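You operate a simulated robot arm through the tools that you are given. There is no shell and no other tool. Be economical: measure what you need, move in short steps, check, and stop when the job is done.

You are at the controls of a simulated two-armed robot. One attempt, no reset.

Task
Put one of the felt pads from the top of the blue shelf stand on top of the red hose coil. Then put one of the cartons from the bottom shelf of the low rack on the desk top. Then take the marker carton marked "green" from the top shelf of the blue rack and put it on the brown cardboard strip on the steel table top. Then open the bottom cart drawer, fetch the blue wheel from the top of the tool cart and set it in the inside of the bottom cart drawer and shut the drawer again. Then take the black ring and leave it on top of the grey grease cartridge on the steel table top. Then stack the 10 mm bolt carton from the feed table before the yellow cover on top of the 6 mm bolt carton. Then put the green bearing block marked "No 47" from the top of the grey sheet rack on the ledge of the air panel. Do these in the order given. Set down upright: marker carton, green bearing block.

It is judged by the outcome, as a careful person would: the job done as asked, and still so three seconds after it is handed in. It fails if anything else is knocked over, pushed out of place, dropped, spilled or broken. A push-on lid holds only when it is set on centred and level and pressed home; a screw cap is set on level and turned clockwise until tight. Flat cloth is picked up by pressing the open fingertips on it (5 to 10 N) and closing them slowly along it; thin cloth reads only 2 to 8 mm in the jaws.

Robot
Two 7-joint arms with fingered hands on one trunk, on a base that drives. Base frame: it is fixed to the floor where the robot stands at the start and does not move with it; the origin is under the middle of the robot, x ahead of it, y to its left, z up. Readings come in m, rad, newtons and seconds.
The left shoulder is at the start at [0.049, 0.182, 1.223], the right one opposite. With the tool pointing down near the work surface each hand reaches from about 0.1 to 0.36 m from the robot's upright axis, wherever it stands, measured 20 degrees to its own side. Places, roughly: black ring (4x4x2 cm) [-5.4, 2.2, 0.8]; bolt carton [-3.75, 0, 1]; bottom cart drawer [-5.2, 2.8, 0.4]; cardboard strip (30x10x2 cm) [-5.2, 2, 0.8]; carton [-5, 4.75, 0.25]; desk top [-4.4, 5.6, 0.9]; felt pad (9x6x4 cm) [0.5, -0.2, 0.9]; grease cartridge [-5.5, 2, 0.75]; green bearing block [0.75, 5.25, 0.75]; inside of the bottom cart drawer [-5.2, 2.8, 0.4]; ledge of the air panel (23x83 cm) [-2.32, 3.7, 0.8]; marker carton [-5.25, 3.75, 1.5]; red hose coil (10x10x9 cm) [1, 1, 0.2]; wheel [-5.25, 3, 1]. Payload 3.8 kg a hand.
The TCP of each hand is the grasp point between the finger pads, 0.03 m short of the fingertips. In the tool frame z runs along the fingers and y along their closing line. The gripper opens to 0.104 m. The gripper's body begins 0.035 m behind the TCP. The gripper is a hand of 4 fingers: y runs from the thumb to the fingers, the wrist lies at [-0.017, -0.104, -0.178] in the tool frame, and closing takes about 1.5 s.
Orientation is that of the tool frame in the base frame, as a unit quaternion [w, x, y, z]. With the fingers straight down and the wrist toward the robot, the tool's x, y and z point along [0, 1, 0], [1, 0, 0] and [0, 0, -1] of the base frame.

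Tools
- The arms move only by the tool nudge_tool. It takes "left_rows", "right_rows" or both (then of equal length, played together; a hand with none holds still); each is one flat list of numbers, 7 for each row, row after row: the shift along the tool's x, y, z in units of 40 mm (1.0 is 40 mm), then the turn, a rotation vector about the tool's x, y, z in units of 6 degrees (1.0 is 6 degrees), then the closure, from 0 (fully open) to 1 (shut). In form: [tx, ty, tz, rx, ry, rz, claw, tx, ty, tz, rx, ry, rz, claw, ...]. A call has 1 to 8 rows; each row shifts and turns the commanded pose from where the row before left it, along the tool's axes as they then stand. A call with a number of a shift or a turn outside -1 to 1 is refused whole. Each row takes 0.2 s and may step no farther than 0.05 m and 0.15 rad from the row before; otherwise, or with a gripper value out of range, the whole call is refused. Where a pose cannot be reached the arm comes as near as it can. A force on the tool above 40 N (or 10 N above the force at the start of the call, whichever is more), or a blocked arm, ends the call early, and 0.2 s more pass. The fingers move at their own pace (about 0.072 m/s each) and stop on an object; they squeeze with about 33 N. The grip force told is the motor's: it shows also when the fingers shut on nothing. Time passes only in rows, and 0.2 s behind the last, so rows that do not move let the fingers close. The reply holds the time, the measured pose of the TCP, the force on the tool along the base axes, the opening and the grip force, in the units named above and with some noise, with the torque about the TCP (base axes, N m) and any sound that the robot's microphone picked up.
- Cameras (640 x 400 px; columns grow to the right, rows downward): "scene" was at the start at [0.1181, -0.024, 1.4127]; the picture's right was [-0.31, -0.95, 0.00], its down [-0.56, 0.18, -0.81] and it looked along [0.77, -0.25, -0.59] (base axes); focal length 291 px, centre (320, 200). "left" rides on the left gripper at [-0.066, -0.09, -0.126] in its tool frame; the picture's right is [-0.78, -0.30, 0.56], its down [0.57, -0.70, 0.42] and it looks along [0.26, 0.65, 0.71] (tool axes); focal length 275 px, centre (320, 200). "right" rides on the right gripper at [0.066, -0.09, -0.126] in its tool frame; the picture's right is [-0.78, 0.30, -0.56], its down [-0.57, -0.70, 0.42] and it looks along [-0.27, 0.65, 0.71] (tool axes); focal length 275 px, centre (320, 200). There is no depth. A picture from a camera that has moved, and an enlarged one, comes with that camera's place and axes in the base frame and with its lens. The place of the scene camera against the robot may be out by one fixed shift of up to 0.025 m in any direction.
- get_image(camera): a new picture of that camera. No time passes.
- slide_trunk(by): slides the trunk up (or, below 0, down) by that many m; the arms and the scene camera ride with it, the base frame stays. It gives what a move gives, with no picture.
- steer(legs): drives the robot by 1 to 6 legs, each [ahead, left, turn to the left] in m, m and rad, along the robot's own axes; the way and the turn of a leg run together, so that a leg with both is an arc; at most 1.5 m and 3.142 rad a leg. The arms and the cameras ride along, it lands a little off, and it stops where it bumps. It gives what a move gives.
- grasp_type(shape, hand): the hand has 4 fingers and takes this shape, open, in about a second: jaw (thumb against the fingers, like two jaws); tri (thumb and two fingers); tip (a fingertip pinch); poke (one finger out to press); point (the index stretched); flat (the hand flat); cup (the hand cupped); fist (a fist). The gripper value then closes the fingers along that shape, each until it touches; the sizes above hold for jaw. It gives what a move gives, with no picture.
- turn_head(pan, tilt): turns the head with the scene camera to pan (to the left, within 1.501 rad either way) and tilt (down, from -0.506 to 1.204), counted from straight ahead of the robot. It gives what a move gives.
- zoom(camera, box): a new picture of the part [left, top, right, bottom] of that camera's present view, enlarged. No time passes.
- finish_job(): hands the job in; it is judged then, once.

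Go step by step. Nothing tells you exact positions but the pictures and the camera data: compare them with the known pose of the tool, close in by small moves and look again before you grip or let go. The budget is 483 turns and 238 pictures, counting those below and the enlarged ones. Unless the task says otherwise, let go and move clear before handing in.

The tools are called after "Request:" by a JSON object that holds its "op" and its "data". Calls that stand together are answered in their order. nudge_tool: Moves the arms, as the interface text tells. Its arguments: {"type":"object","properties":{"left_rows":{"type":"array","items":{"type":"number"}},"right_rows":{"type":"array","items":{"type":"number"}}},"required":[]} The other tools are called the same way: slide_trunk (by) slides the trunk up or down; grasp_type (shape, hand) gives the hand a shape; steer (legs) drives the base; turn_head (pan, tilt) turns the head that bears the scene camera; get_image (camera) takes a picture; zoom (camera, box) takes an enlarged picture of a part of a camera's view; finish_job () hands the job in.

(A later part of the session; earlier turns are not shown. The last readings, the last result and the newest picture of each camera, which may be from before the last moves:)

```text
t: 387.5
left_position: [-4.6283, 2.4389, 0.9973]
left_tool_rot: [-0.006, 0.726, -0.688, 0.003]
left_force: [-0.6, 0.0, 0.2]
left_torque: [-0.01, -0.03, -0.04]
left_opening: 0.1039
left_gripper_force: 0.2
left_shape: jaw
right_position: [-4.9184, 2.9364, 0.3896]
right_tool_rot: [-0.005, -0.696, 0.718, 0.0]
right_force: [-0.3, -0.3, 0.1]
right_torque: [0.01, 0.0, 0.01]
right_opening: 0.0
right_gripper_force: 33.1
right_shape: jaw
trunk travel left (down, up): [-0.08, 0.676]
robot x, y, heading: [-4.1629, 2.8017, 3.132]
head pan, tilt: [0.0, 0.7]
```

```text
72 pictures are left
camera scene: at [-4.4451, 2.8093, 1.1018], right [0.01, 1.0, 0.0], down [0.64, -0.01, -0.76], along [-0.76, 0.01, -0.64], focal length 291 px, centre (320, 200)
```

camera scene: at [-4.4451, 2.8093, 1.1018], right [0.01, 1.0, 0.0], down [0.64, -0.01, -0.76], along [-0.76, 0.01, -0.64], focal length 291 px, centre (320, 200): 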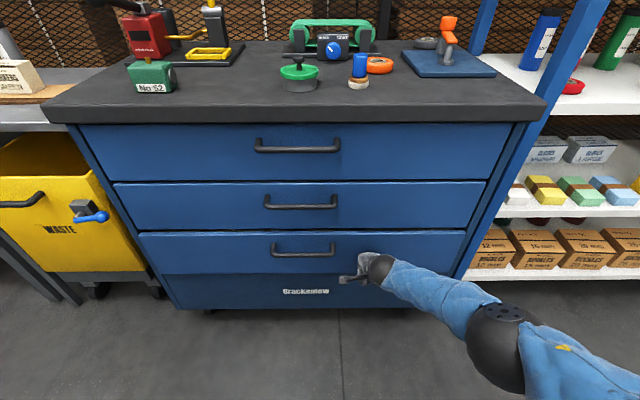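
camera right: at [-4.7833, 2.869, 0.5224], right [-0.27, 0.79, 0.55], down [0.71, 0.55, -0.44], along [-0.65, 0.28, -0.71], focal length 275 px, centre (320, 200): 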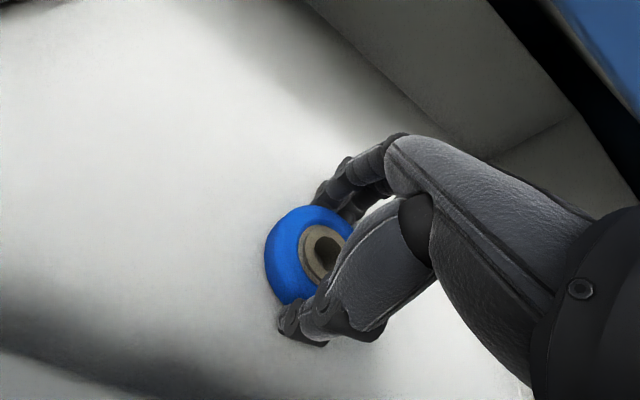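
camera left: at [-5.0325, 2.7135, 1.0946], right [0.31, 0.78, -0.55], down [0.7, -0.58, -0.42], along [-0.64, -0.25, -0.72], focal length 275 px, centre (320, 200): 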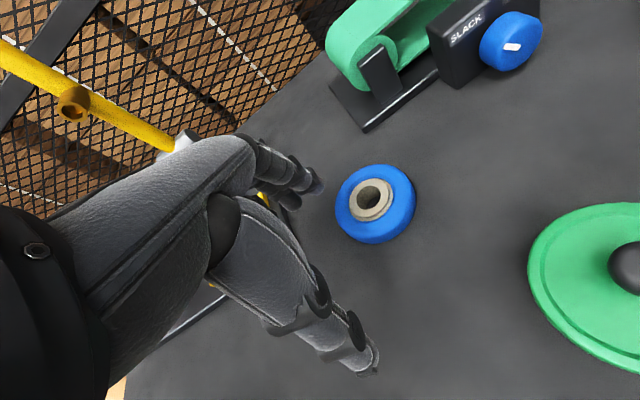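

Request:
{"op": "steer", "data": {"legs": [[0.03, 0, 0]]}}

Request:
{"op": "zoom", "data": {"camera": "scene", "box": [100, 150, 520, 320]}}

```text
t: 388.3
left_position: [-4.6463, 2.4391, 0.9979]
left_tool_rot: [-0.007, 0.726, -0.688, 0.002]
left_force: [0.2, -0.6, 0.2]
left_torque: [0.0, 0.02, 0.02]
left_opening: 0.1039
left_gripper_force: 0.1
left_shape: jaw
right_position: [-4.9305, 2.9362, 0.3858]
right_tool_rot: [-0.001, -0.697, 0.718, -0.004]
right_force: [4.4, 0.4, 1.9]
right_torque: [0.05, 0.35, -0.06]
right_opening: 0.0001
right_gripper_force: 32.8
right_shape: jaw
trunk travel left (down, up): [-0.08, 0.676]
robot x, y, heading: [-4.1766, 2.8041, 3.133]
head pan, tilt: [0.0, 0.7]
stopped in leg 1: the force on the tool passed its limit at 94 N (the readings are from after the stop); the commanded pose is now the measured one
```

```text
1.52 times, centred on (310, 235) of scene
camera zoom: at [-4.463, 2.8097, 1.1022], right [0.01, 1.0, 0.0], down [0.64, -0.01, -0.76], along [-0.76, 0.01, -0.64], focal length 443 px, centre (335, 147)
```

zoom: 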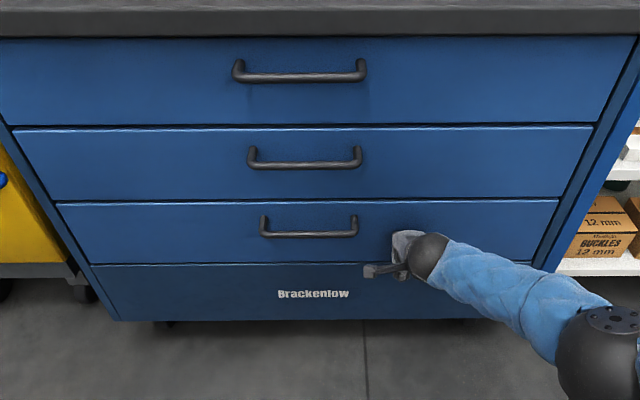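

Drawer is shut. Next the black ring; I back off, raise and go to the steel table.

Request:
{"op": "steer", "data": {"legs": [[-0.15, 0, 0]]}}

Request:
{"op": "slide_trunk", "data": {"by": 0.4}}

Request:
{"op": "nudge_tool", "data": {"right_rows": [0, 0, -1, 0, 0, 0, 0, 0, 0, -1, 0, 0, 0, 0, 0, 0, -1, 0, 0, 0, 0, 0, 0, -1, 0, 0, 0, 0, 0, 0, -1, 0, 0, 0, 0, 0, 0, -1, 0, 0, 0, 0, 0, 0, -1, 0, 0, 0, 0, 0, 0, -1, 0, 0, 0, 0]}}

Request:
{"op": "steer", "data": {"legs": [[0, 0.9, 0]]}}

Request:
{"op": "turn_head", "data": {"pan": 0.0, "tilt": 0.5}}

Request:
{"op": "get_image", "data": {"camera": "scene"}}

```text
t: 389.7
left_position: [-4.4956, 2.4371, 0.9984]
left_tool_rot: [-0.005, 0.725, -0.689, 0.002]
left_force: [0.2, 0.0, -0.7]
left_torque: [0.03, 0.02, 0.02]
left_opening: 0.1039
left_gripper_force: 0.1
left_shape: jaw
right_position: [-4.7812, 2.9332, 0.3854]
right_tool_rot: [-0.001, -0.697, 0.717, -0.004]
right_force: [0.1, 0.8, -0.7]
right_torque: [-0.06, 0.01, 0.01]
right_opening: 0.0002
right_gripper_force: 33.1
right_shape: jaw
trunk travel left (down, up): [-0.08, 0.676]
robot x, y, heading: [-4.027, 2.8022, 3.128]
head pan, tilt: [0.0, 0.7]
```

```text
t: 393.5
left_position: [-4.4968, 2.4377, 1.3981]
left_tool_rot: [-0.006, 0.726, -0.688, 0.002]
left_force: [0.3, 0.5, -0.5]
left_torque: [0.02, 0.0, 0.0]
left_opening: 0.1039
left_gripper_force: 0.0
left_shape: jaw
right_position: [-4.8028, 2.9337, 1.0243]
right_tool_rot: [-0.122, -0.687, 0.707, 0.116]
right_force: [-0.2, 0.1, -0.8]
right_torque: [0.01, 0.01, 0.0]
right_opening: 0.0
right_gripper_force: 32.8
right_shape: jaw
trunk travel left (down, up): [-0.48, 0.276]
robot x, y, heading: [-4.0299, 2.8009, 3.132]
head pan, tilt: [0.0, 0.7]
```

```text
t: 395.3
left_position: [-4.4948, 2.4374, 1.398]
left_tool_rot: [-0.006, 0.725, -0.689, 0.001]
left_force: [1.1, -0.2, 0.7]
left_torque: [-0.03, 0.05, -0.02]
left_opening: 0.1038
left_gripper_force: 0.0
left_shape: jaw
right_position: [-4.6945, 2.9338, 1.3267]
right_tool_rot: [-0.123, -0.688, 0.706, 0.116]
right_force: [0.4, 0.6, -0.1]
right_torque: [-0.02, 0.05, 0.03]
right_opening: 0.1036
right_gripper_force: 0.0
right_shape: jaw
trunk travel left (down, up): [-0.48, 0.276]
robot x, y, heading: [-4.0276, 2.8012, 3.132]
head pan, tilt: [0.0, 0.7]
```

```text
t: 397.5
left_position: [-4.5138, 2.1717, 1.3975]
left_tool_rot: [-0.007, 0.72, -0.693, -0.001]
left_force: [-0.6, -1.2, -0.2]
left_torque: [0.1, 0.0, 0.01]
left_opening: 0.1041
left_gripper_force: 0.1
left_shape: jaw
right_position: [-4.7065, 2.6692, 1.3278]
right_tool_rot: [-0.12, -0.683, 0.71, 0.12]
right_force: [-0.1, -1.3, 0.0]
right_torque: [0.09, 0.01, -0.05]
right_opening: 0.1037
right_gripper_force: 0.0
right_shape: jaw
trunk travel left (down, up): [-0.48, 0.276]
robot x, y, heading: [-4.043, 2.5411, 3.119]
head pan, tilt: [0.0, 0.7]
stopped in leg 1: the robot was blocked; the commanded pose is now the measured one
```

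```text
t: 398.3
left_position: [-4.5181, 2.1803, 1.4]
left_tool_rot: [-0.005, 0.721, -0.693, 0.003]
left_force: [0.1, -0.5, 0.0]
left_torque: [-0.02, 0.0, 0.02]
left_opening: 0.1042
left_gripper_force: 0.0
left_shape: jaw
right_position: [-4.711, 2.6793, 1.3244]
right_tool_rot: [-0.12, -0.682, 0.712, 0.116]
right_force: [0.1, 0.8, -0.3]
right_torque: [-0.02, -0.02, -0.01]
right_opening: 0.1039
right_gripper_force: 0.0
right_shape: jaw
trunk travel left (down, up): [-0.48, 0.276]
robot x, y, heading: [-4.0411, 2.5371, 3.118]
head pan, tilt: [0.0, 0.499]
```

```text
70 pictures are left
camera scene: at [-4.1726, 2.5445, 1.5305], right [0.02, 1.0, 0.0], down [0.48, -0.01, -0.88], along [-0.88, 0.02, -0.48], focal length 291 px, centre (320, 200)
```

scene: 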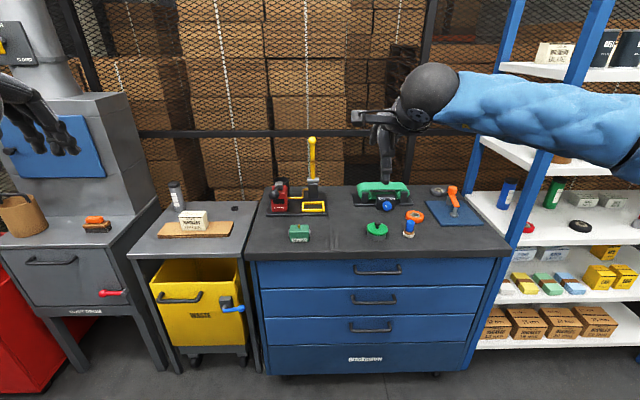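

Request:
{"op": "steer", "data": {"legs": [[0.3, 0, 0.02], [0, 0.57, 0]]}}

Request:
{"op": "nudge_tool", "data": {"right_rows": [0, 0.3, 0, 0.8, 0, 0, 0, 0, 0.3, 0, 0.8, 0, 0, 0, 0, 0.3, 0, 0.8, 0, 0, 0, 0, 0.3, 0, 0.8, 0, 0, 0]}}

Request:
{"op": "slide_trunk", "data": {"by": -0.2}}

Request:
{"op": "get_image", "data": {"camera": "scene"}}

Request:
{"op": "get_image", "data": {"camera": "right"}}

```text
t: 403.2
left_position: [-4.8108, 1.6051, 1.3983]
left_tool_rot: [-0.006, 0.728, -0.686, 0.002]
left_force: [-0.1, 0.3, -0.4]
left_torque: [-0.02, -0.01, -0.03]
left_opening: 0.1036
left_gripper_force: 0.1
left_shape: jaw
right_position: [-5.0124, 2.1, 1.326]
right_tool_rot: [-0.122, -0.689, 0.705, 0.115]
right_force: [-0.4, -0.9, 0.1]
right_torque: [-0.01, 0.05, 0.02]
right_opening: 0.1039
right_gripper_force: 0.1
right_shape: jaw
trunk travel left (down, up): [-0.48, 0.276]
robot x, y, heading: [-4.3379, 1.9758, 3.135]
head pan, tilt: [0.0, 0.499]
```

```text
t: 404.2
left_position: [-4.8114, 1.6035, 1.3979]
left_tool_rot: [-0.006, 0.727, -0.687, 0.0]
left_force: [-0.7, 0.1, 0.3]
left_torque: [0.01, -0.01, -0.03]
left_opening: 0.1039
left_gripper_force: 0.1
left_shape: jaw
right_position: [-5.0593, 2.0988, 1.3351]
right_tool_rot: [-0.005, -0.7, 0.714, -0.004]
right_force: [-0.2, 0.1, 0.2]
right_torque: [0.02, 0.02, 0.02]
right_opening: 0.1041
right_gripper_force: 0.2
right_shape: jaw
trunk travel left (down, up): [-0.48, 0.276]
robot x, y, heading: [-4.3457, 1.9743, 3.134]
head pan, tilt: [0.0, 0.499]
```

```text
t: 406.3
left_position: [-4.8094, 1.6065, 1.2004]
left_tool_rot: [-0.005, 0.728, -0.685, 0.002]
left_force: [0.1, -0.6, 0.7]
left_torque: [-0.02, 0.01, -0.04]
left_opening: 0.1041
left_gripper_force: 0.2
left_shape: jaw
right_position: [-5.0592, 2.1015, 1.1375]
right_tool_rot: [-0.007, -0.699, 0.715, -0.004]
right_force: [0.7, 0.3, 0.1]
right_torque: [0.01, 0.0, 0.01]
right_opening: 0.1037
right_gripper_force: 0.0
right_shape: jaw
trunk travel left (down, up): [-0.28, 0.476]
robot x, y, heading: [-4.3452, 1.9751, 3.135]
head pan, tilt: [0.0, 0.499]
```

```text
69 pictures are left
camera scene: at [-4.5279, 1.976, 1.3288], right [0.0, 1.0, 0.0], down [0.48, 0.0, -0.88], along [-0.88, 0.0, -0.48], focal length 291 px, centre (320, 200)
```

scene: 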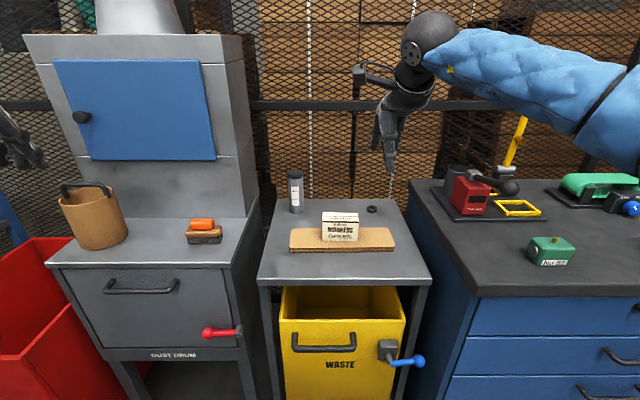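

```text
68 pictures are left
camera right: at [-4.9705, 2.0363, 1.2628], right [-0.28, 0.79, 0.55], down [0.71, 0.55, -0.43], along [-0.65, 0.27, -0.71], focal length 275 px, centre (320, 200)
```

right: 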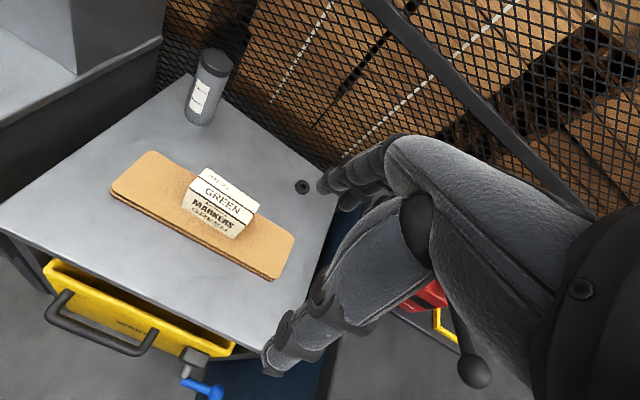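

Request:
{"op": "steer", "data": {"legs": [[0.28, 0, 0]]}}

Request:
{"op": "nudge_tool", "data": {"right_rows": [-0.4, 0.2, 0.6, 0, 0, 0, 0.3, -0.4, 0.2, 0.6, 0, 0, 0, 0.3, -0.3, 0, 0.8, 0, 0, 0, 0.3, 0, 0, 0.8, 0, 0, 0, 0.3]}}

Request:
{"op": "get_image", "data": {"camera": "right"}}

Request:
{"op": "get_image", "data": {"camera": "scene"}}

```text
t: 408.3
left_position: [-5.0921, 1.6066, 1.199]
left_tool_rot: [-0.005, 0.726, -0.687, 0.001]
left_force: [0.3, 0.0, 1.3]
left_torque: [0.01, -0.01, 0.01]
left_opening: 0.104
left_gripper_force: 0.1
left_shape: jaw
right_position: [-5.3412, 2.1033, 1.1351]
right_tool_rot: [-0.005, -0.699, 0.715, -0.003]
right_force: [0.1, 0.4, -0.3]
right_torque: [-0.02, 0.04, 0.01]
right_opening: 0.1038
right_gripper_force: 0.0
right_shape: jaw
trunk travel left (down, up): [-0.28, 0.476]
robot x, y, heading: [-4.6269, 1.9717, 3.14]
head pan, tilt: [0.0, 0.499]
```

```text
t: 409.3
left_position: [-5.091, 1.6062, 1.1995]
left_tool_rot: [-0.005, 0.727, -0.687, 0.001]
left_force: [-0.2, 0.1, 0.6]
left_torque: [0.03, -0.02, -0.02]
left_opening: 0.1043
left_gripper_force: 0.0
left_shape: jaw
right_position: [-5.3559, 2.1456, 1.0212]
right_tool_rot: [-0.005, -0.698, 0.716, -0.003]
right_force: [-0.7, -0.4, -0.2]
right_torque: [-0.02, 0.0, 0.0]
right_opening: 0.0732
right_gripper_force: 0.1
right_shape: jaw
trunk travel left (down, up): [-0.28, 0.476]
robot x, y, heading: [-4.6274, 1.973, 3.136]
head pan, tilt: [0.0, 0.499]
```

```text
67 pictures are left
camera right: at [-5.2669, 2.0795, 1.1484], right [-0.28, 0.79, 0.55], down [0.71, 0.55, -0.43], along [-0.64, 0.27, -0.72], focal length 275 px, centre (320, 200)
```

right: 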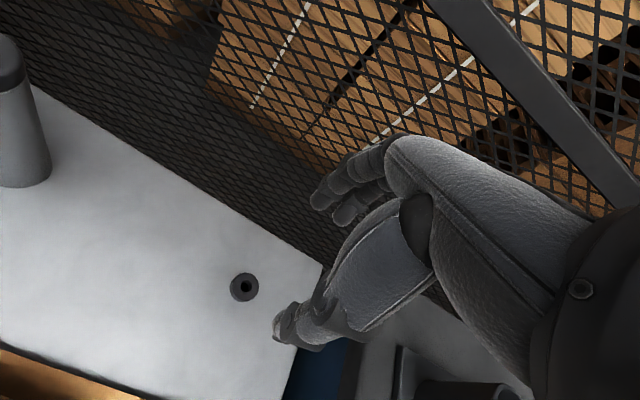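

```text
66 pictures are left
camera scene: at [-4.8093, 1.9768, 1.3286], right [0.0, 1.0, 0.0], down [0.48, 0.0, -0.88], along [-0.88, 0.0, -0.48], focal length 291 px, centre (320, 200)
```

scene: 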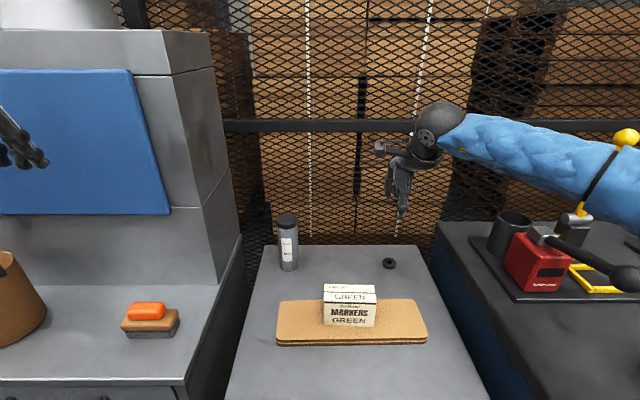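

Request:
{"op": "nudge_tool", "data": {"right_rows": [0, 0.35, 0.6, 0, 0, 0, 0.3, -0.1, 0, 0.8, 0, 0, 0, 0.3, 0, 0, 0.8, 0, 0, 0, 0.3, 0, 0, 0.8, 0, 0, 0, 0.3]}}

Request:
{"op": "get_image", "data": {"camera": "right"}}

```text
t: 410.3
left_position: [-5.0905, 1.6068, 1.1986]
left_tool_rot: [-0.007, 0.727, -0.687, 0.001]
left_force: [0.3, 0.0, -0.1]
left_torque: [-0.02, -0.02, -0.03]
left_opening: 0.104
left_gripper_force: 0.1
left_shape: jaw
right_position: [-5.3699, 2.149, 0.9029]
right_tool_rot: [-0.005, -0.699, 0.715, -0.004]
right_force: [-0.3, 0.9, -0.6]
right_torque: [-0.03, -0.01, -0.03]
right_opening: 0.0733
right_gripper_force: 0.0
right_shape: jaw
trunk travel left (down, up): [-0.28, 0.476]
robot x, y, heading: [-4.6273, 1.9749, 3.144]
head pan, tilt: [0.0, 0.499]
```

```text
65 pictures are left
camera right: at [-5.2821, 2.0829, 1.0289], right [-0.28, 0.79, 0.55], down [0.71, 0.55, -0.43], along [-0.64, 0.27, -0.72], focal length 275 px, centre (320, 200)
```

right: 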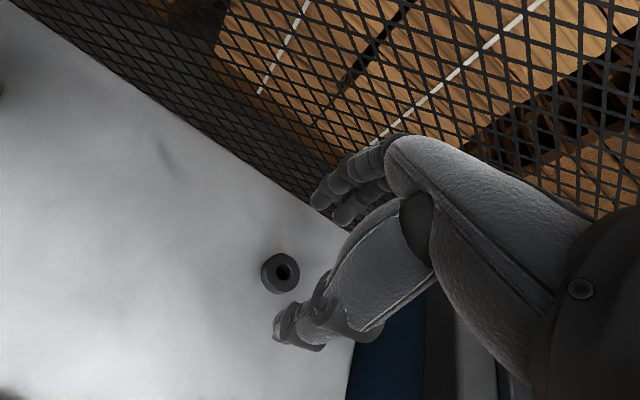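

Request:
{"op": "nudge_tool", "data": {"right_rows": [-0.15, 0.28, 0.5, 0, 0, 0, 0.3, 0, 0, 0.6, 0, 0, 0, 0.3, 0, 0, 0.4, 0, 0, 0, 0.3]}}

Request:
{"op": "get_image", "data": {"camera": "right"}}

```text
t: 411.1
left_position: [-5.0912, 1.606, 1.1998]
left_tool_rot: [-0.006, 0.727, -0.686, 0.003]
left_force: [-0.4, 1.1, -0.6]
left_torque: [0.01, 0.0, -0.04]
left_opening: 0.1037
left_gripper_force: 0.0
left_shape: jaw
right_position: [-5.3813, 2.1546, 0.8426]
right_tool_rot: [-0.005, -0.699, 0.715, -0.004]
right_force: [0.4, -1.0, 0.8]
right_torque: [0.02, 0.01, -0.03]
right_opening: 0.0728
right_gripper_force: 0.0
right_shape: jaw
trunk travel left (down, up): [-0.28, 0.476]
robot x, y, heading: [-4.6247, 1.9744, 3.134]
head pan, tilt: [0.0, 0.499]
```

```text
64 pictures are left
camera right: at [-5.2925, 2.0888, 0.9684], right [-0.28, 0.79, 0.55], down [0.71, 0.55, -0.43], along [-0.64, 0.27, -0.72], focal length 275 px, centre (320, 200)
```

right: 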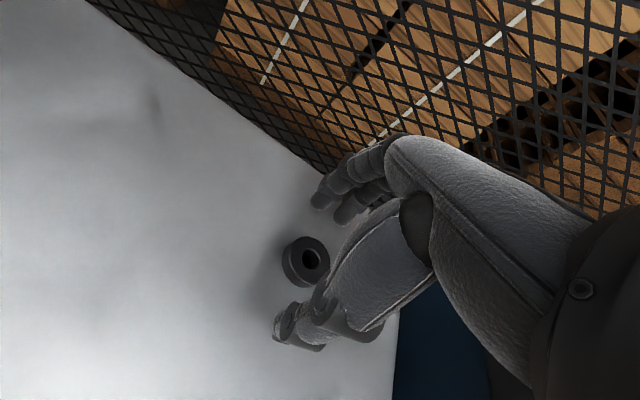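

Request:
{"op": "nudge_tool", "data": {"right_rows": [0, 0, 0.2, 0, 0, 0, 0.3, 0, 0, 0.15, 0, 0, 0, 0.3, 0, 0, 0.1, 0, 0, 0, 0.3]}}

Request:
{"op": "nudge_tool", "data": {"right_rows": [0, 0, 0, 0, 0, 0, 0.5, 0, 0, 0, 0, 0, 0, 0.7, 0, 0, 0, 0, 0, 0, 1, 0, 0, 0, 0, 0, 0, 1, 0, 0, 0, 0, 0, 0, 1, 0, 0, 0, 0, 0, 0, 1]}}

Request:
{"op": "get_image", "data": {"camera": "right"}}

```text
t: 411.9
left_position: [-5.0889, 1.6059, 1.1999]
left_tool_rot: [-0.004, 0.728, -0.686, 0.001]
left_force: [0.0, 0.8, 0.3]
left_torque: [0.0, -0.01, -0.01]
left_opening: 0.104
left_gripper_force: 0.1
left_shape: jaw
right_position: [-5.3817, 2.1529, 0.8297]
right_tool_rot: [-0.01, -0.699, 0.715, -0.001]
right_force: [-1.7, 1.7, 19.7]
right_torque: [0.06, -0.49, -0.05]
right_opening: 0.0719
right_gripper_force: 0.0
right_shape: jaw
trunk travel left (down, up): [-0.28, 0.476]
robot x, y, heading: [-4.6248, 1.9722, 3.133]
head pan, tilt: [0.0, 0.499]
```

```text
t: 413.3
left_position: [-5.0875, 1.6049, 1.2005]
left_tool_rot: [-0.005, 0.727, -0.686, 0.0]
left_force: [0.2, 0.4, 0.9]
left_torque: [0.01, -0.03, 0.0]
left_opening: 0.1037
left_gripper_force: 0.0
left_shape: jaw
right_position: [-5.3806, 2.1516, 0.8289]
right_tool_rot: [-0.009, -0.7, 0.714, -0.001]
right_force: [7.8, -4.1, 25.0]
right_torque: [-0.23, -0.61, -0.01]
right_opening: 0.0177
right_gripper_force: 32.9
right_shape: jaw
trunk travel left (down, up): [-0.28, 0.476]
robot x, y, heading: [-4.6262, 1.9758, 3.14]
head pan, tilt: [0.0, 0.499]
```

```text
63 pictures are left
camera right: at [-5.2902, 2.0866, 0.9549], right [-0.28, 0.79, 0.55], down [0.71, 0.55, -0.44], along [-0.65, 0.27, -0.71], focal length 275 px, centre (320, 200)
```

right: 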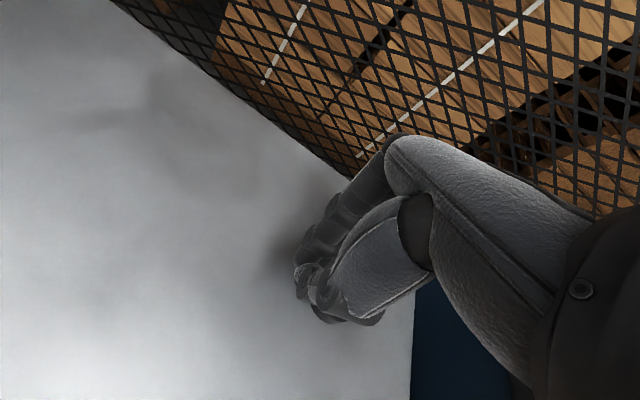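

Request:
{"op": "nudge_tool", "data": {"right_rows": [0, 0, -0.3, 0, 0, 0, 1, 0, 0, -0.6, 0, 0, 0, 1, 0, 0, -0.9, 0, 0, 0, 1, 0, 0, -0.9, 0, 0, 0, 1, 0, 0, -0.9, 0, 0, 0, 1, 0, 0, -0.9, 0, 0, 0, 1]}}

Request:
{"op": "get_image", "data": {"camera": "scene"}}

Request:
{"op": "zoom", "data": {"camera": "right", "box": [250, 180, 400, 350]}}

```text
t: 414.7
left_position: [-5.0899, 1.6062, 1.1984]
left_tool_rot: [-0.005, 0.727, -0.686, 0.002]
left_force: [0.0, -0.6, 0.0]
left_torque: [-0.01, 0.0, -0.02]
left_opening: 0.1039
left_gripper_force: 0.1
left_shape: jaw
right_position: [-5.3796, 2.1566, 1.0061]
right_tool_rot: [-0.005, -0.7, 0.714, -0.003]
right_force: [0.3, 0.0, 0.4]
right_torque: [0.01, 0.02, -0.01]
right_opening: 0.016
right_gripper_force: 33.3
right_shape: jaw
trunk travel left (down, up): [-0.28, 0.476]
robot x, y, heading: [-4.6259, 1.9706, 3.139]
head pan, tilt: [0.0, 0.499]
```

```text
62 pictures are left
camera scene: at [-4.8084, 1.9767, 1.3287], right [0.0, 1.0, 0.0], down [0.48, 0.0, -0.88], along [-0.88, 0.0, -0.48], focal length 291 px, centre (320, 200)
```

scene: 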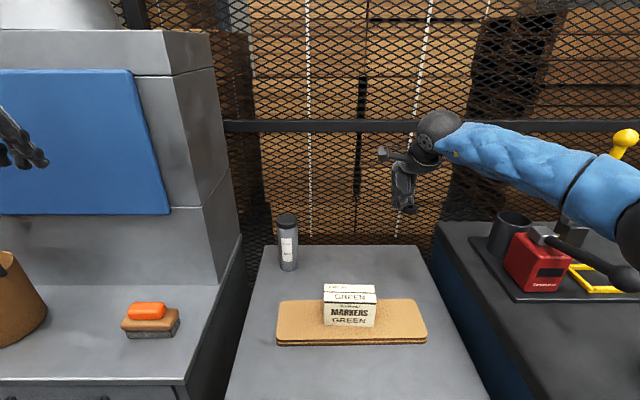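

```text
2.35 times, centred on (325, 265) of right
camera zoom: at [-5.2913, 2.0912, 1.1315], right [-0.28, 0.79, 0.55], down [0.71, 0.55, -0.43], along [-0.64, 0.27, -0.72], focal length 648 px, centre (308, 47)
```

zoom: 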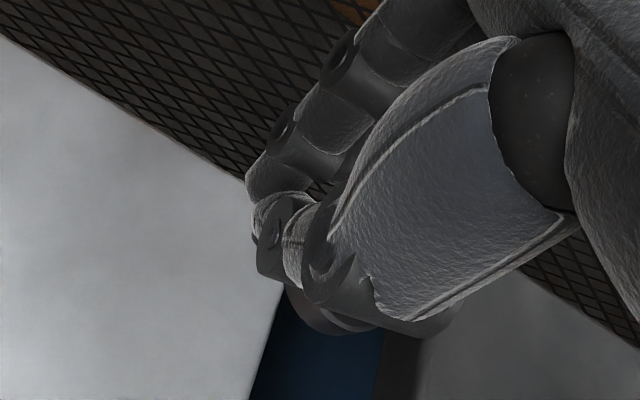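

Request:
{"op": "zoom", "data": {"camera": "scene", "box": [360, 140, 460, 230]}}

```text
4.44 times, centred on (410, 185) of scene
camera zoom: at [-4.8084, 1.9767, 1.3287], right [0.0, 1.0, 0.0], down [0.48, 0.0, -0.88], along [-0.88, 0.0, -0.48], focal length 1293 px, centre (-80, 267)
```

zoom: 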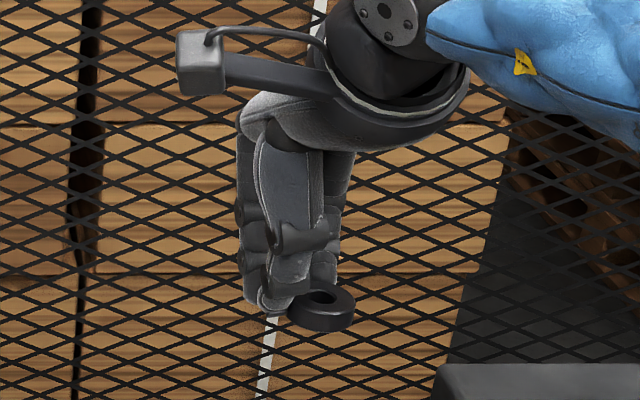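

The ring is held by its edge, its centre about 2.4 cm right of the TCP. The cartridge is at about [-5.395, 1.895], top z≈0.93. I raise and move left toward it, then look again.

Request:
{"op": "nudge_tool", "data": {"right_rows": [0, 0, -0.9, 0, 0, 0, 1, 0, 0, -0.9, 0, 0, 0, 1, 0.6, 0, 0, 0, 0, 0, 1, 0.6, 0, 0, 0, 0, 0, 1, 0.6, 0, 0, 0, 0, 0, 1, 0.6, 0, 0, 0, 0, 0, 1, 0.6, 0, 0, 0, 0, 0, 1, 0.6, 0, 0, 0, 0, 0, 1]}}

Request:
{"op": "get_image", "data": {"camera": "right"}}

Request:
{"op": "get_image", "data": {"camera": "scene"}}

```text
t: 416.5
left_position: [-5.0913, 1.6059, 1.1991]
left_tool_rot: [-0.005, 0.727, -0.686, 0.001]
left_force: [-0.4, -0.3, 0.8]
left_torque: [0.0, -0.04, -0.01]
left_opening: 0.1035
left_gripper_force: 0.0
left_shape: jaw
right_position: [-5.3794, 2.0139, 1.0765]
right_tool_rot: [-0.006, -0.699, 0.715, -0.003]
right_force: [0.2, 0.7, 0.2]
right_torque: [0.01, 0.03, 0.05]
right_opening: 0.0158
right_gripper_force: 33.2
right_shape: jaw
right hand out of reach, approached as far as the arm can: row 8
trunk travel left (down, up): [-0.28, 0.476]
robot x, y, heading: [-4.6238, 1.9739, 3.137]
head pan, tilt: [0.0, 0.499]
```

```text
59 pictures are left
camera right: at [-5.2919, 1.9477, 1.2032], right [-0.28, 0.79, 0.55], down [0.71, 0.55, -0.43], along [-0.64, 0.27, -0.72], focal length 275 px, centre (320, 200)
```

right: 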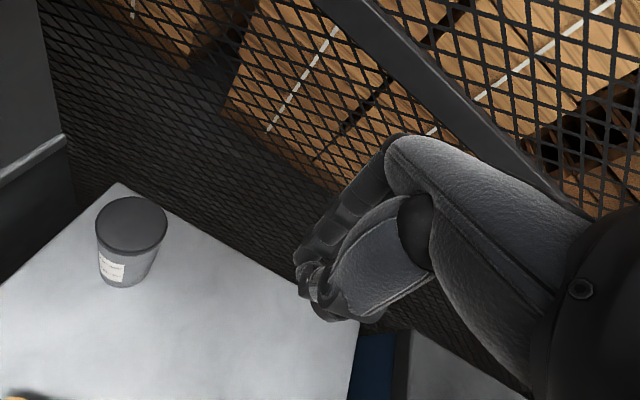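

```text
58 pictures are left
camera scene: at [-4.8088, 1.9764, 1.3287], right [0.0, 1.0, 0.0], down [0.48, 0.0, -0.88], along [-0.88, 0.0, -0.48], focal length 291 px, centre (320, 200)
```

scene: 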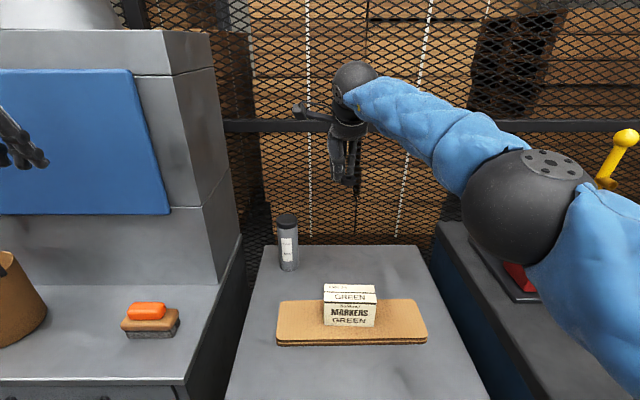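

Request:
{"op": "nudge_tool", "data": {"left_rows": [0, -0.8, 0, 0, 0, 0, 0, 0, -0.8, 0, 0, 0, 0, 0, 0, -0.8, 0, 0, 0, 0, 0]}}

Request:
{"op": "steer", "data": {"legs": [[0, 0.141, 0]]}}

Request:
{"op": "get_image", "data": {"camera": "right"}}

Request:
{"op": "zoom", "data": {"camera": "scene", "box": [290, 130, 410, 280]}}

```text
t: 417.3
left_position: [-4.9948, 1.6112, 1.2006]
left_tool_rot: [-0.005, 0.727, -0.686, 0.0]
left_force: [0.0, -0.4, 0.3]
left_torque: [0.01, 0.0, 0.03]
left_opening: 0.1039
left_gripper_force: 0.1
left_shape: jaw
right_position: [-5.3798, 2.0138, 1.077]
right_tool_rot: [-0.005, -0.7, 0.714, -0.003]
right_force: [-0.2, 0.4, 0.0]
right_torque: [0.0, -0.02, -0.01]
right_opening: 0.0158
right_gripper_force: 33.4
right_shape: jaw
trunk travel left (down, up): [-0.28, 0.476]
robot x, y, heading: [-4.6253, 1.9738, 3.136]
head pan, tilt: [0.0, 0.499]
```

```text
t: 418.6
left_position: [-4.9963, 1.467, 1.1986]
left_tool_rot: [-0.007, 0.727, -0.687, 0.0]
left_force: [-0.3, -0.6, 0.4]
left_torque: [0.03, -0.02, -0.01]
left_opening: 0.1041
left_gripper_force: 0.0
left_shape: jaw
right_position: [-5.3809, 1.8718, 1.0766]
right_tool_rot: [-0.005, -0.699, 0.715, -0.003]
right_force: [0.3, -0.1, -0.3]
right_torque: [0.02, 0.0, -0.04]
right_opening: 0.016
right_gripper_force: 32.8
right_shape: jaw
trunk travel left (down, up): [-0.28, 0.476]
robot x, y, heading: [-4.6245, 1.8293, 3.138]
head pan, tilt: [0.0, 0.499]
```

```text
57 pictures are left
camera right: at [-5.2926, 1.8041, 1.2029], right [-0.28, 0.79, 0.55], down [0.71, 0.55, -0.43], along [-0.64, 0.27, -0.72], focal length 275 px, centre (320, 200)
```

right: 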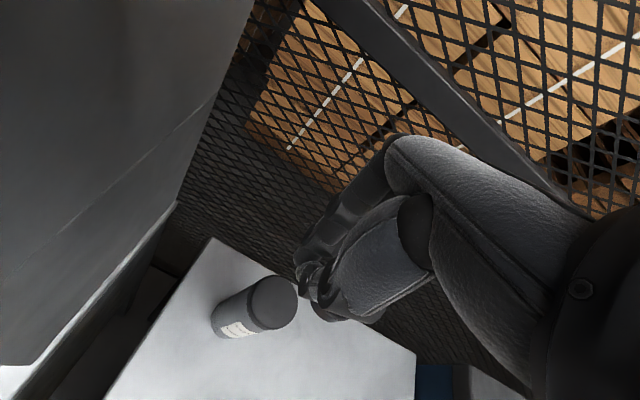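

```text
2.67 times, centred on (350, 205) of scene
camera zoom: at [-4.8096, 1.8324, 1.3286], right [0.0, 1.0, 0.0], down [0.48, 0.0, -0.88], along [-0.88, 0.0, -0.48], focal length 776 px, centre (240, 187)
```

zoom: 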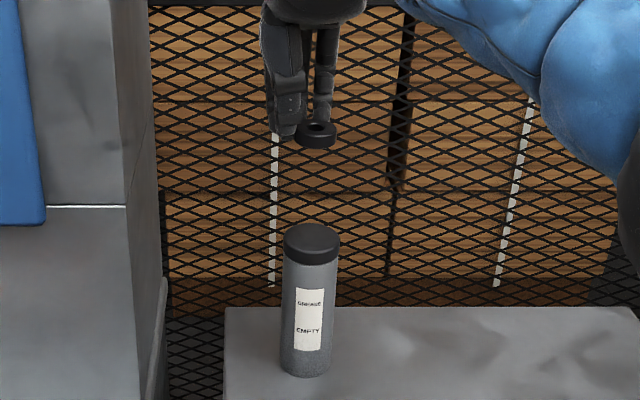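

Request:
{"op": "nudge_tool", "data": {"right_rows": [0, 0, 0.6, 0, 0, 0, 1, 0, 0, 0.6, 0, 0, 0, 1, 0, 0, 0.5, 0, 0, 0, 1]}}

Request:
{"op": "zoom", "data": {"camera": "scene", "box": [310, 160, 390, 260]}}

Request:
{"op": "zoom", "data": {"camera": "right", "box": [210, 200, 390, 360]}}

```text
t: 419.4
left_position: [-4.9965, 1.4695, 1.199]
left_tool_rot: [-0.005, 0.727, -0.687, 0.001]
left_force: [-0.7, -1.1, 0.1]
left_torque: [0.02, 0.0, 0.0]
left_opening: 0.1041
left_gripper_force: 0.1
left_shape: jaw
right_position: [-5.3814, 1.8708, 1.0063]
right_tool_rot: [-0.005, -0.699, 0.715, -0.004]
right_force: [0.8, 1.2, -0.4]
right_torque: [0.03, -0.02, 0.0]
right_opening: 0.016
right_gripper_force: 33.4
right_shape: jaw
trunk travel left (down, up): [-0.28, 0.476]
robot x, y, heading: [-4.6259, 1.8312, 3.139]
head pan, tilt: [0.0, 0.499]
```

```text
4.00 times, centred on (350, 210) of scene
camera zoom: at [-4.8099, 1.8343, 1.3286], right [0.0, 1.0, 0.0], down [0.48, 0.0, -0.88], along [-0.88, 0.0, -0.48], focal length 1164 px, centre (200, 160)
```

zoom: 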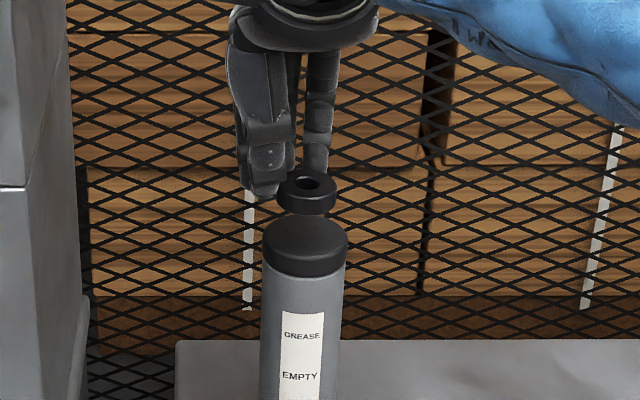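

```text
2.50 times, centred on (300, 280) of right
camera zoom: at [-5.2934, 1.8052, 1.1332], right [-0.28, 0.79, 0.55], down [0.71, 0.55, -0.43], along [-0.64, 0.27, -0.72], focal length 688 px, centre (370, 0)
```

zoom: 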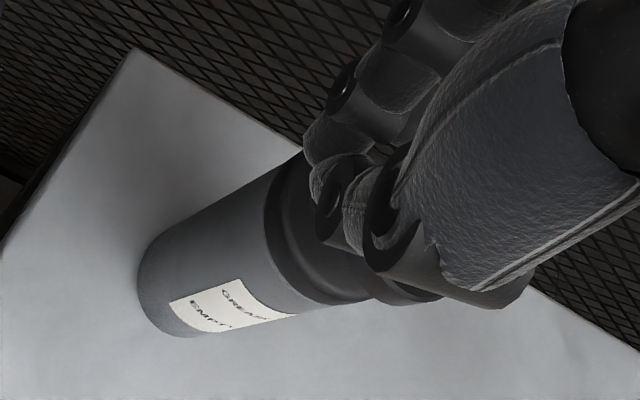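

Request:
{"op": "nudge_tool", "data": {"right_rows": [0, 0, 0.15, 0, 0, 0, 1, 0, 0, 0.15, 0, 0, 0, 1, 0, 0, 0.1, 0, 0, 0, 1]}}

Request:
{"op": "zoom", "data": {"camera": "scene", "box": [310, 160, 390, 260]}}

```text
t: 420.2
left_position: [-4.9969, 1.4695, 1.1985]
left_tool_rot: [-0.005, 0.727, -0.686, 0.001]
left_force: [0.2, 0.0, 0.0]
left_torque: [-0.02, 0.0, -0.02]
left_opening: 0.1042
left_gripper_force: 0.1
left_shape: jaw
right_position: [-5.3816, 1.8704, 0.992]
right_tool_rot: [-0.005, -0.699, 0.715, -0.004]
right_force: [0.2, -0.2, 0.1]
right_torque: [0.01, 0.04, 0.01]
right_opening: 0.0159
right_gripper_force: 32.4
right_shape: jaw
trunk travel left (down, up): [-0.28, 0.476]
robot x, y, heading: [-4.6263, 1.8267, 3.134]
head pan, tilt: [0.0, 0.499]
```

```text
4.00 times, centred on (350, 210) of scene
camera zoom: at [-4.8097, 1.8342, 1.3286], right [0.0, 1.0, 0.0], down [0.48, 0.0, -0.88], along [-0.88, 0.0, -0.48], focal length 1164 px, centre (200, 160)
```

zoom: 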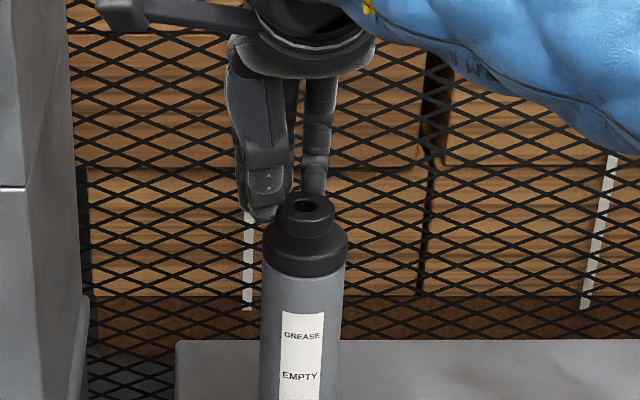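

Request:
{"op": "nudge_tool", "data": {"right_rows": [0, 0, 0.08, 0, 0, 0, 1, 0, 0, 0.06, 0, 0, 0, 1]}}

Request:
{"op": "zoom", "data": {"camera": "scene", "box": [310, 160, 390, 260]}}

```text
t: 420.8
left_position: [-4.9961, 1.4699, 1.1989]
left_tool_rot: [-0.005, 0.727, -0.686, 0.001]
left_force: [0.3, 0.4, 0.5]
left_torque: [0.0, -0.01, -0.01]
left_opening: 0.1038
left_gripper_force: 0.0
left_shape: jaw
right_position: [-5.3823, 1.8691, 0.9873]
right_tool_rot: [-0.006, -0.699, 0.715, -0.004]
right_force: [-0.1, -0.1, -0.6]
right_torque: [-0.02, 0.03, -0.01]
right_opening: 0.0161
right_gripper_force: 33.0
right_shape: jaw
trunk travel left (down, up): [-0.28, 0.476]
robot x, y, heading: [-4.6253, 1.8316, 3.136]
head pan, tilt: [0.0, 0.499]
```

```text
4.00 times, centred on (350, 210) of scene
camera zoom: at [-4.8095, 1.8342, 1.3286], right [0.0, 1.0, 0.0], down [0.48, 0.0, -0.88], along [-0.88, 0.0, -0.48], focal length 1164 px, centre (200, 160)
```

zoom: 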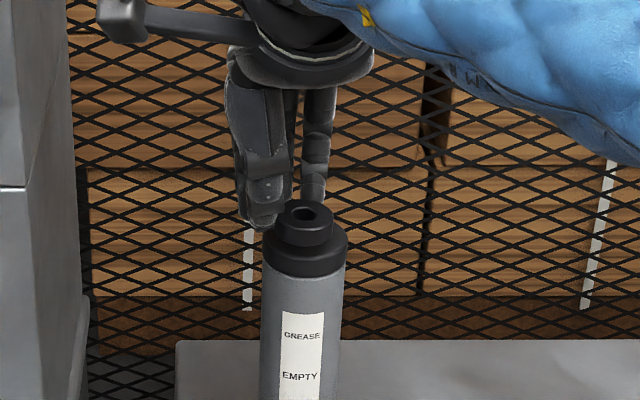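

Request:
{"op": "nudge_tool", "data": {"right_rows": [0, 0, 0.07, 0, 0, 0, 1, 0, 0, 0.07, 0, 0, 0, 1]}}

Request:
{"op": "zoom", "data": {"camera": "scene", "box": [310, 160, 390, 260]}}

```text
t: 421.4
left_position: [-4.9958, 1.4697, 1.1994]
left_tool_rot: [-0.005, 0.727, -0.686, 0.001]
left_force: [-0.3, 0.1, -0.2]
left_torque: [-0.03, 0.03, 0.0]
left_opening: 0.1038
left_gripper_force: 0.1
left_shape: jaw
right_position: [-5.3815, 1.8708, 0.9819]
right_tool_rot: [-0.005, -0.699, 0.715, -0.004]
right_force: [-0.6, 1.1, -1.2]
right_torque: [-0.05, 0.0, 0.03]
right_opening: 0.0157
right_gripper_force: 32.9
right_shape: jaw
trunk travel left (down, up): [-0.28, 0.476]
robot x, y, heading: [-4.6245, 1.8283, 3.133]
head pan, tilt: [0.0, 0.499]
```

```text
4.00 times, centred on (350, 210) of scene
camera zoom: at [-4.8096, 1.8342, 1.3286], right [0.0, 1.0, 0.0], down [0.48, 0.0, -0.88], along [-0.88, 0.0, -0.48], focal length 1164 px, centre (200, 160)
```

zoom: 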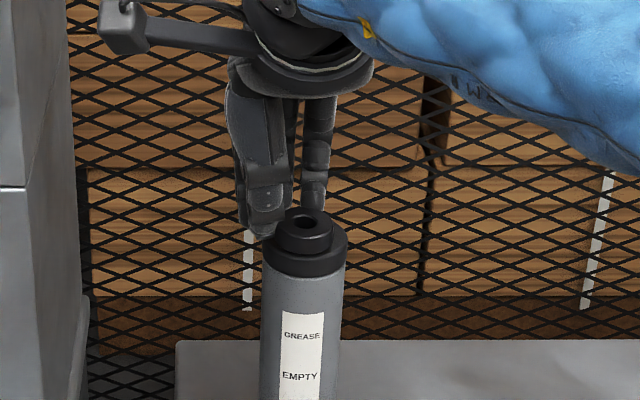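

Request:
{"op": "nudge_tool", "data": {"right_rows": [0, 0.15, 0.06, 0, 0, 0, 1, 0, 0, 0.06, 0, 0, 0, 1, 0, 0, 0.05, 0, 0, 0, 1]}}

Request:
{"op": "zoom", "data": {"camera": "scene", "box": [310, 160, 390, 260]}}

```text
t: 422.2
left_position: [-4.9961, 1.4691, 1.1996]
left_tool_rot: [-0.005, 0.727, -0.686, 0.0]
left_force: [0.7, -0.2, 0.8]
left_torque: [0.03, 0.01, -0.04]
left_opening: 0.1038
left_gripper_force: 0.1
left_shape: jaw
right_position: [-5.3871, 1.8708, 0.9753]
right_tool_rot: [-0.005, -0.699, 0.715, -0.004]
right_force: [0.0, 0.1, -0.6]
right_torque: [0.01, 0.01, 0.0]
right_opening: 0.0158
right_gripper_force: 32.9
right_shape: jaw
trunk travel left (down, up): [-0.28, 0.476]
robot x, y, heading: [-4.6247, 1.8324, 3.137]
head pan, tilt: [0.0, 0.499]
```

```text
4.00 times, centred on (350, 210) of scene
camera zoom: at [-4.8096, 1.8341, 1.3286], right [0.0, 1.0, 0.0], down [0.48, 0.0, -0.88], along [-0.88, 0.0, -0.48], focal length 1164 px, centre (200, 160)
```

zoom: 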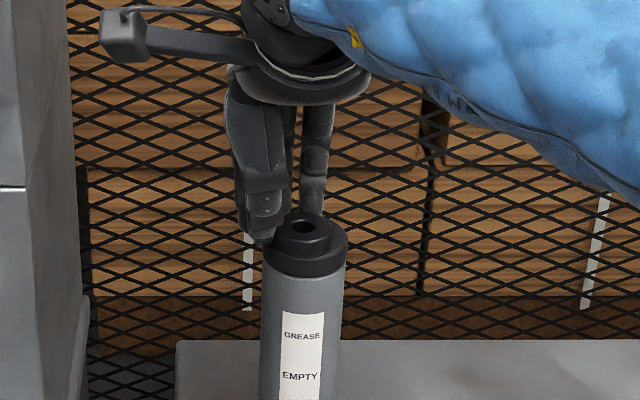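

Request:
{"op": "nudge_tool", "data": {"right_rows": [0, 0.1, 0.06, 0, 0, 0, 1, 0, 0, 0.06, 0, 0, 0, 1]}}

Request:
{"op": "zoom", "data": {"camera": "right", "box": [210, 200, 390, 360]}}

Request:
{"op": "zoom", "data": {"camera": "scene", "box": [310, 160, 390, 260]}}

```text
t: 422.8
left_position: [-4.994, 1.4687, 1.2008]
left_tool_rot: [-0.004, 0.728, -0.686, 0.0]
left_force: [-0.1, 0.1, 0.2]
left_torque: [0.0, 0.01, -0.02]
left_opening: 0.104
left_gripper_force: 0.2
left_shape: jaw
right_position: [-5.3895, 1.8696, 0.974]
right_tool_rot: [-0.007, -0.7, 0.714, -0.002]
right_force: [3.4, -0.6, 13.9]
right_torque: [0.03, -0.24, -0.01]
right_opening: 0.0159
right_gripper_force: 33.3
right_shape: jaw
trunk travel left (down, up): [-0.28, 0.476]
robot x, y, heading: [-4.6264, 1.8291, 3.137]
head pan, tilt: [0.0, 0.499]
```

```text
2.50 times, centred on (300, 280) of right
camera zoom: at [-5.3015, 1.8044, 1.0998], right [-0.28, 0.79, 0.55], down [0.71, 0.55, -0.44], along [-0.65, 0.27, -0.71], focal length 688 px, centre (370, 0)
```

zoom: 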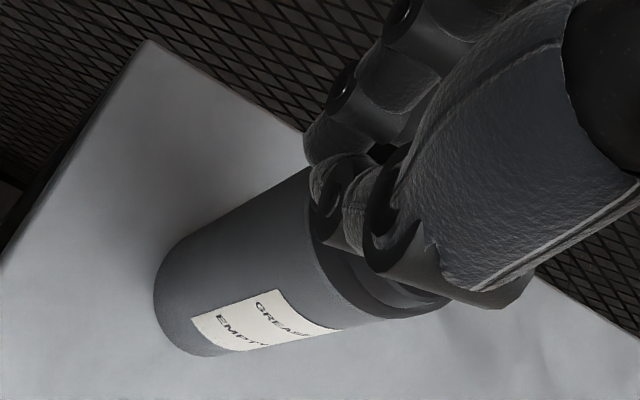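

```text
4.00 times, centred on (350, 210) of scene
camera zoom: at [-4.8074, 1.8342, 1.3292], right [0.0, 1.0, 0.0], down [0.48, 0.0, -0.88], along [-0.88, 0.0, -0.48], focal length 1164 px, centre (200, 160)
```

zoom: 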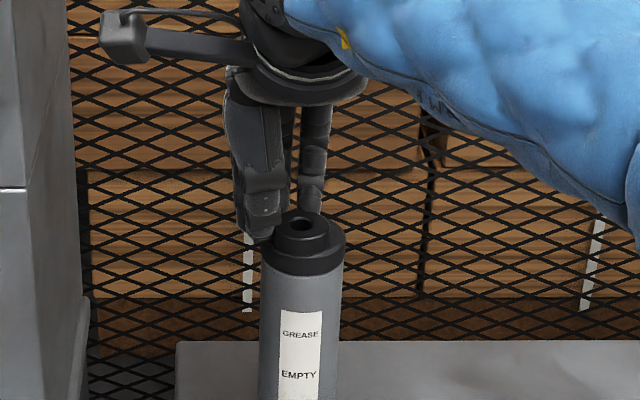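

Request:
{"op": "nudge_tool", "data": {"right_rows": [0, 0, -0.03, 0, 0, 0, 0.95, 0, 0, 0, 0, 0, 0, 0.85, 0, 0, 0, 0, 0, 0, 0.7, 0, 0, 0, 0, 0, 0, 0.5, 0, 0, 0, 0, 0, 0, 0.35, 0, 0, 0, 0, 0, 0, 0.35]}}

Request:
{"op": "zoom", "data": {"camera": "scene", "box": [310, 160, 390, 260]}}

```text
t: 424.2
left_position: [-4.9935, 1.4684, 1.1991]
left_tool_rot: [-0.005, 0.727, -0.687, 0.0]
left_force: [0.2, 0.7, 0.0]
left_torque: [0.02, 0.01, -0.03]
left_opening: 0.1039
left_gripper_force: 0.1
left_shape: jaw
right_position: [-5.3895, 1.8689, 0.9718]
right_tool_rot: [-0.006, -0.7, 0.714, -0.004]
right_force: [3.4, -2.9, 16.6]
right_torque: [-0.04, -0.89, -0.14]
right_opening: 0.0706
right_gripper_force: 0.0
right_shape: jaw
trunk travel left (down, up): [-0.28, 0.476]
robot x, y, heading: [-4.6273, 1.8317, 3.139]
head pan, tilt: [0.0, 0.499]
```

```text
4.00 times, centred on (350, 210) of scene
camera zoom: at [-4.8074, 1.8337, 1.329], right [0.0, 1.0, 0.0], down [0.48, 0.0, -0.88], along [-0.88, 0.0, -0.48], focal length 1164 px, centre (200, 160)
```

zoom: 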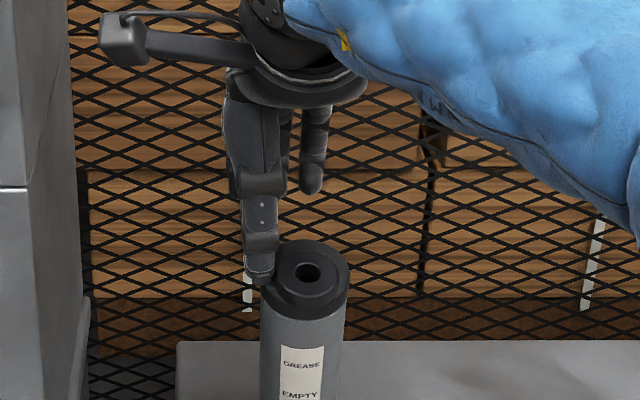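

The cartridge is tilted slightly by the finger pressure; I raise very gently.

Request:
{"op": "nudge_tool", "data": {"right_rows": [0, 0, -0.1, 0, 0, 0, 0.35, 0, 0, -0.1, 0, 0, 0, 0.35]}}

Request:
{"op": "zoom", "data": {"camera": "scene", "box": [310, 160, 390, 260]}}

```text
t: 424.8
left_position: [-4.9966, 1.4694, 1.1997]
left_tool_rot: [-0.006, 0.727, -0.687, 0.002]
left_force: [-0.5, -0.2, -0.8]
left_torque: [0.01, 0.01, -0.01]
left_opening: 0.1037
left_gripper_force: 0.0
left_shape: jaw
right_position: [-5.3921, 1.8714, 0.9761]
right_tool_rot: [-0.005, -0.699, 0.715, -0.003]
right_force: [0.0, 0.3, 0.1]
right_torque: [0.03, -0.01, -0.03]
right_opening: 0.0675
right_gripper_force: 0.1
right_shape: jaw
trunk travel left (down, up): [-0.28, 0.476]
robot x, y, heading: [-4.6302, 1.8299, 3.135]
head pan, tilt: [0.0, 0.499]
```

```text
4.00 times, centred on (350, 210) of scene
camera zoom: at [-4.8097, 1.8342, 1.3284], right [0.0, 1.0, 0.0], down [0.48, 0.0, -0.88], along [-0.88, 0.0, -0.48], focal length 1164 px, centre (200, 160)
```

zoom: 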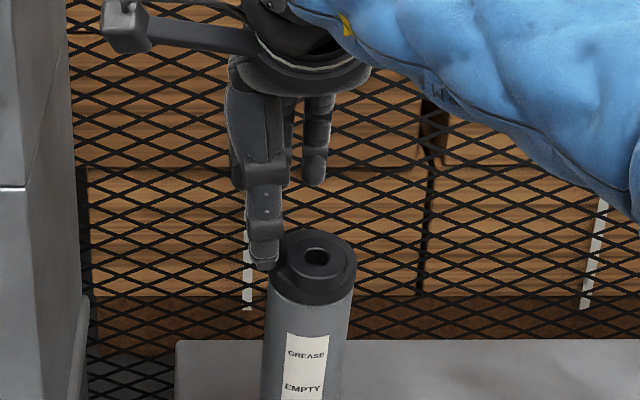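

Request:
{"op": "nudge_tool", "data": {"right_rows": [0, 0, 0, 0, 0, 0, 0.35]}}

Request:
{"op": "zoom", "data": {"camera": "scene", "box": [290, 160, 410, 310]}}

```text
t: 425.2
left_position: [-4.9969, 1.4686, 1.198]
left_tool_rot: [-0.005, 0.727, -0.686, 0.001]
left_force: [-0.2, 0.5, 0.0]
left_torque: [0.0, -0.02, -0.01]
left_opening: 0.1037
left_gripper_force: 0.0
left_shape: jaw
right_position: [-5.3924, 1.8699, 0.9782]
right_tool_rot: [-0.005, -0.699, 0.715, -0.003]
right_force: [0.3, 0.5, -0.6]
right_torque: [0.01, 0.01, 0.0]
right_opening: 0.0677
right_gripper_force: 0.1
right_shape: jaw
trunk travel left (down, up): [-0.28, 0.476]
robot x, y, heading: [-4.6263, 1.8299, 3.133]
head pan, tilt: [0.0, 0.499]
```

```text
2.67 times, centred on (350, 235) of scene
camera zoom: at [-4.8096, 1.8342, 1.3286], right [0.0, 1.0, 0.0], down [0.48, 0.0, -0.88], along [-0.88, 0.0, -0.48], focal length 776 px, centre (240, 107)
```

zoom: 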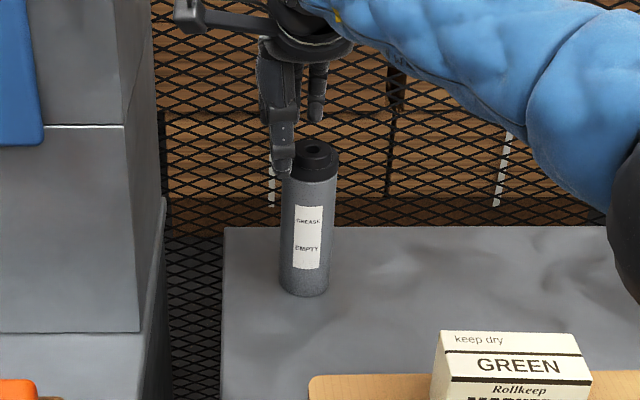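

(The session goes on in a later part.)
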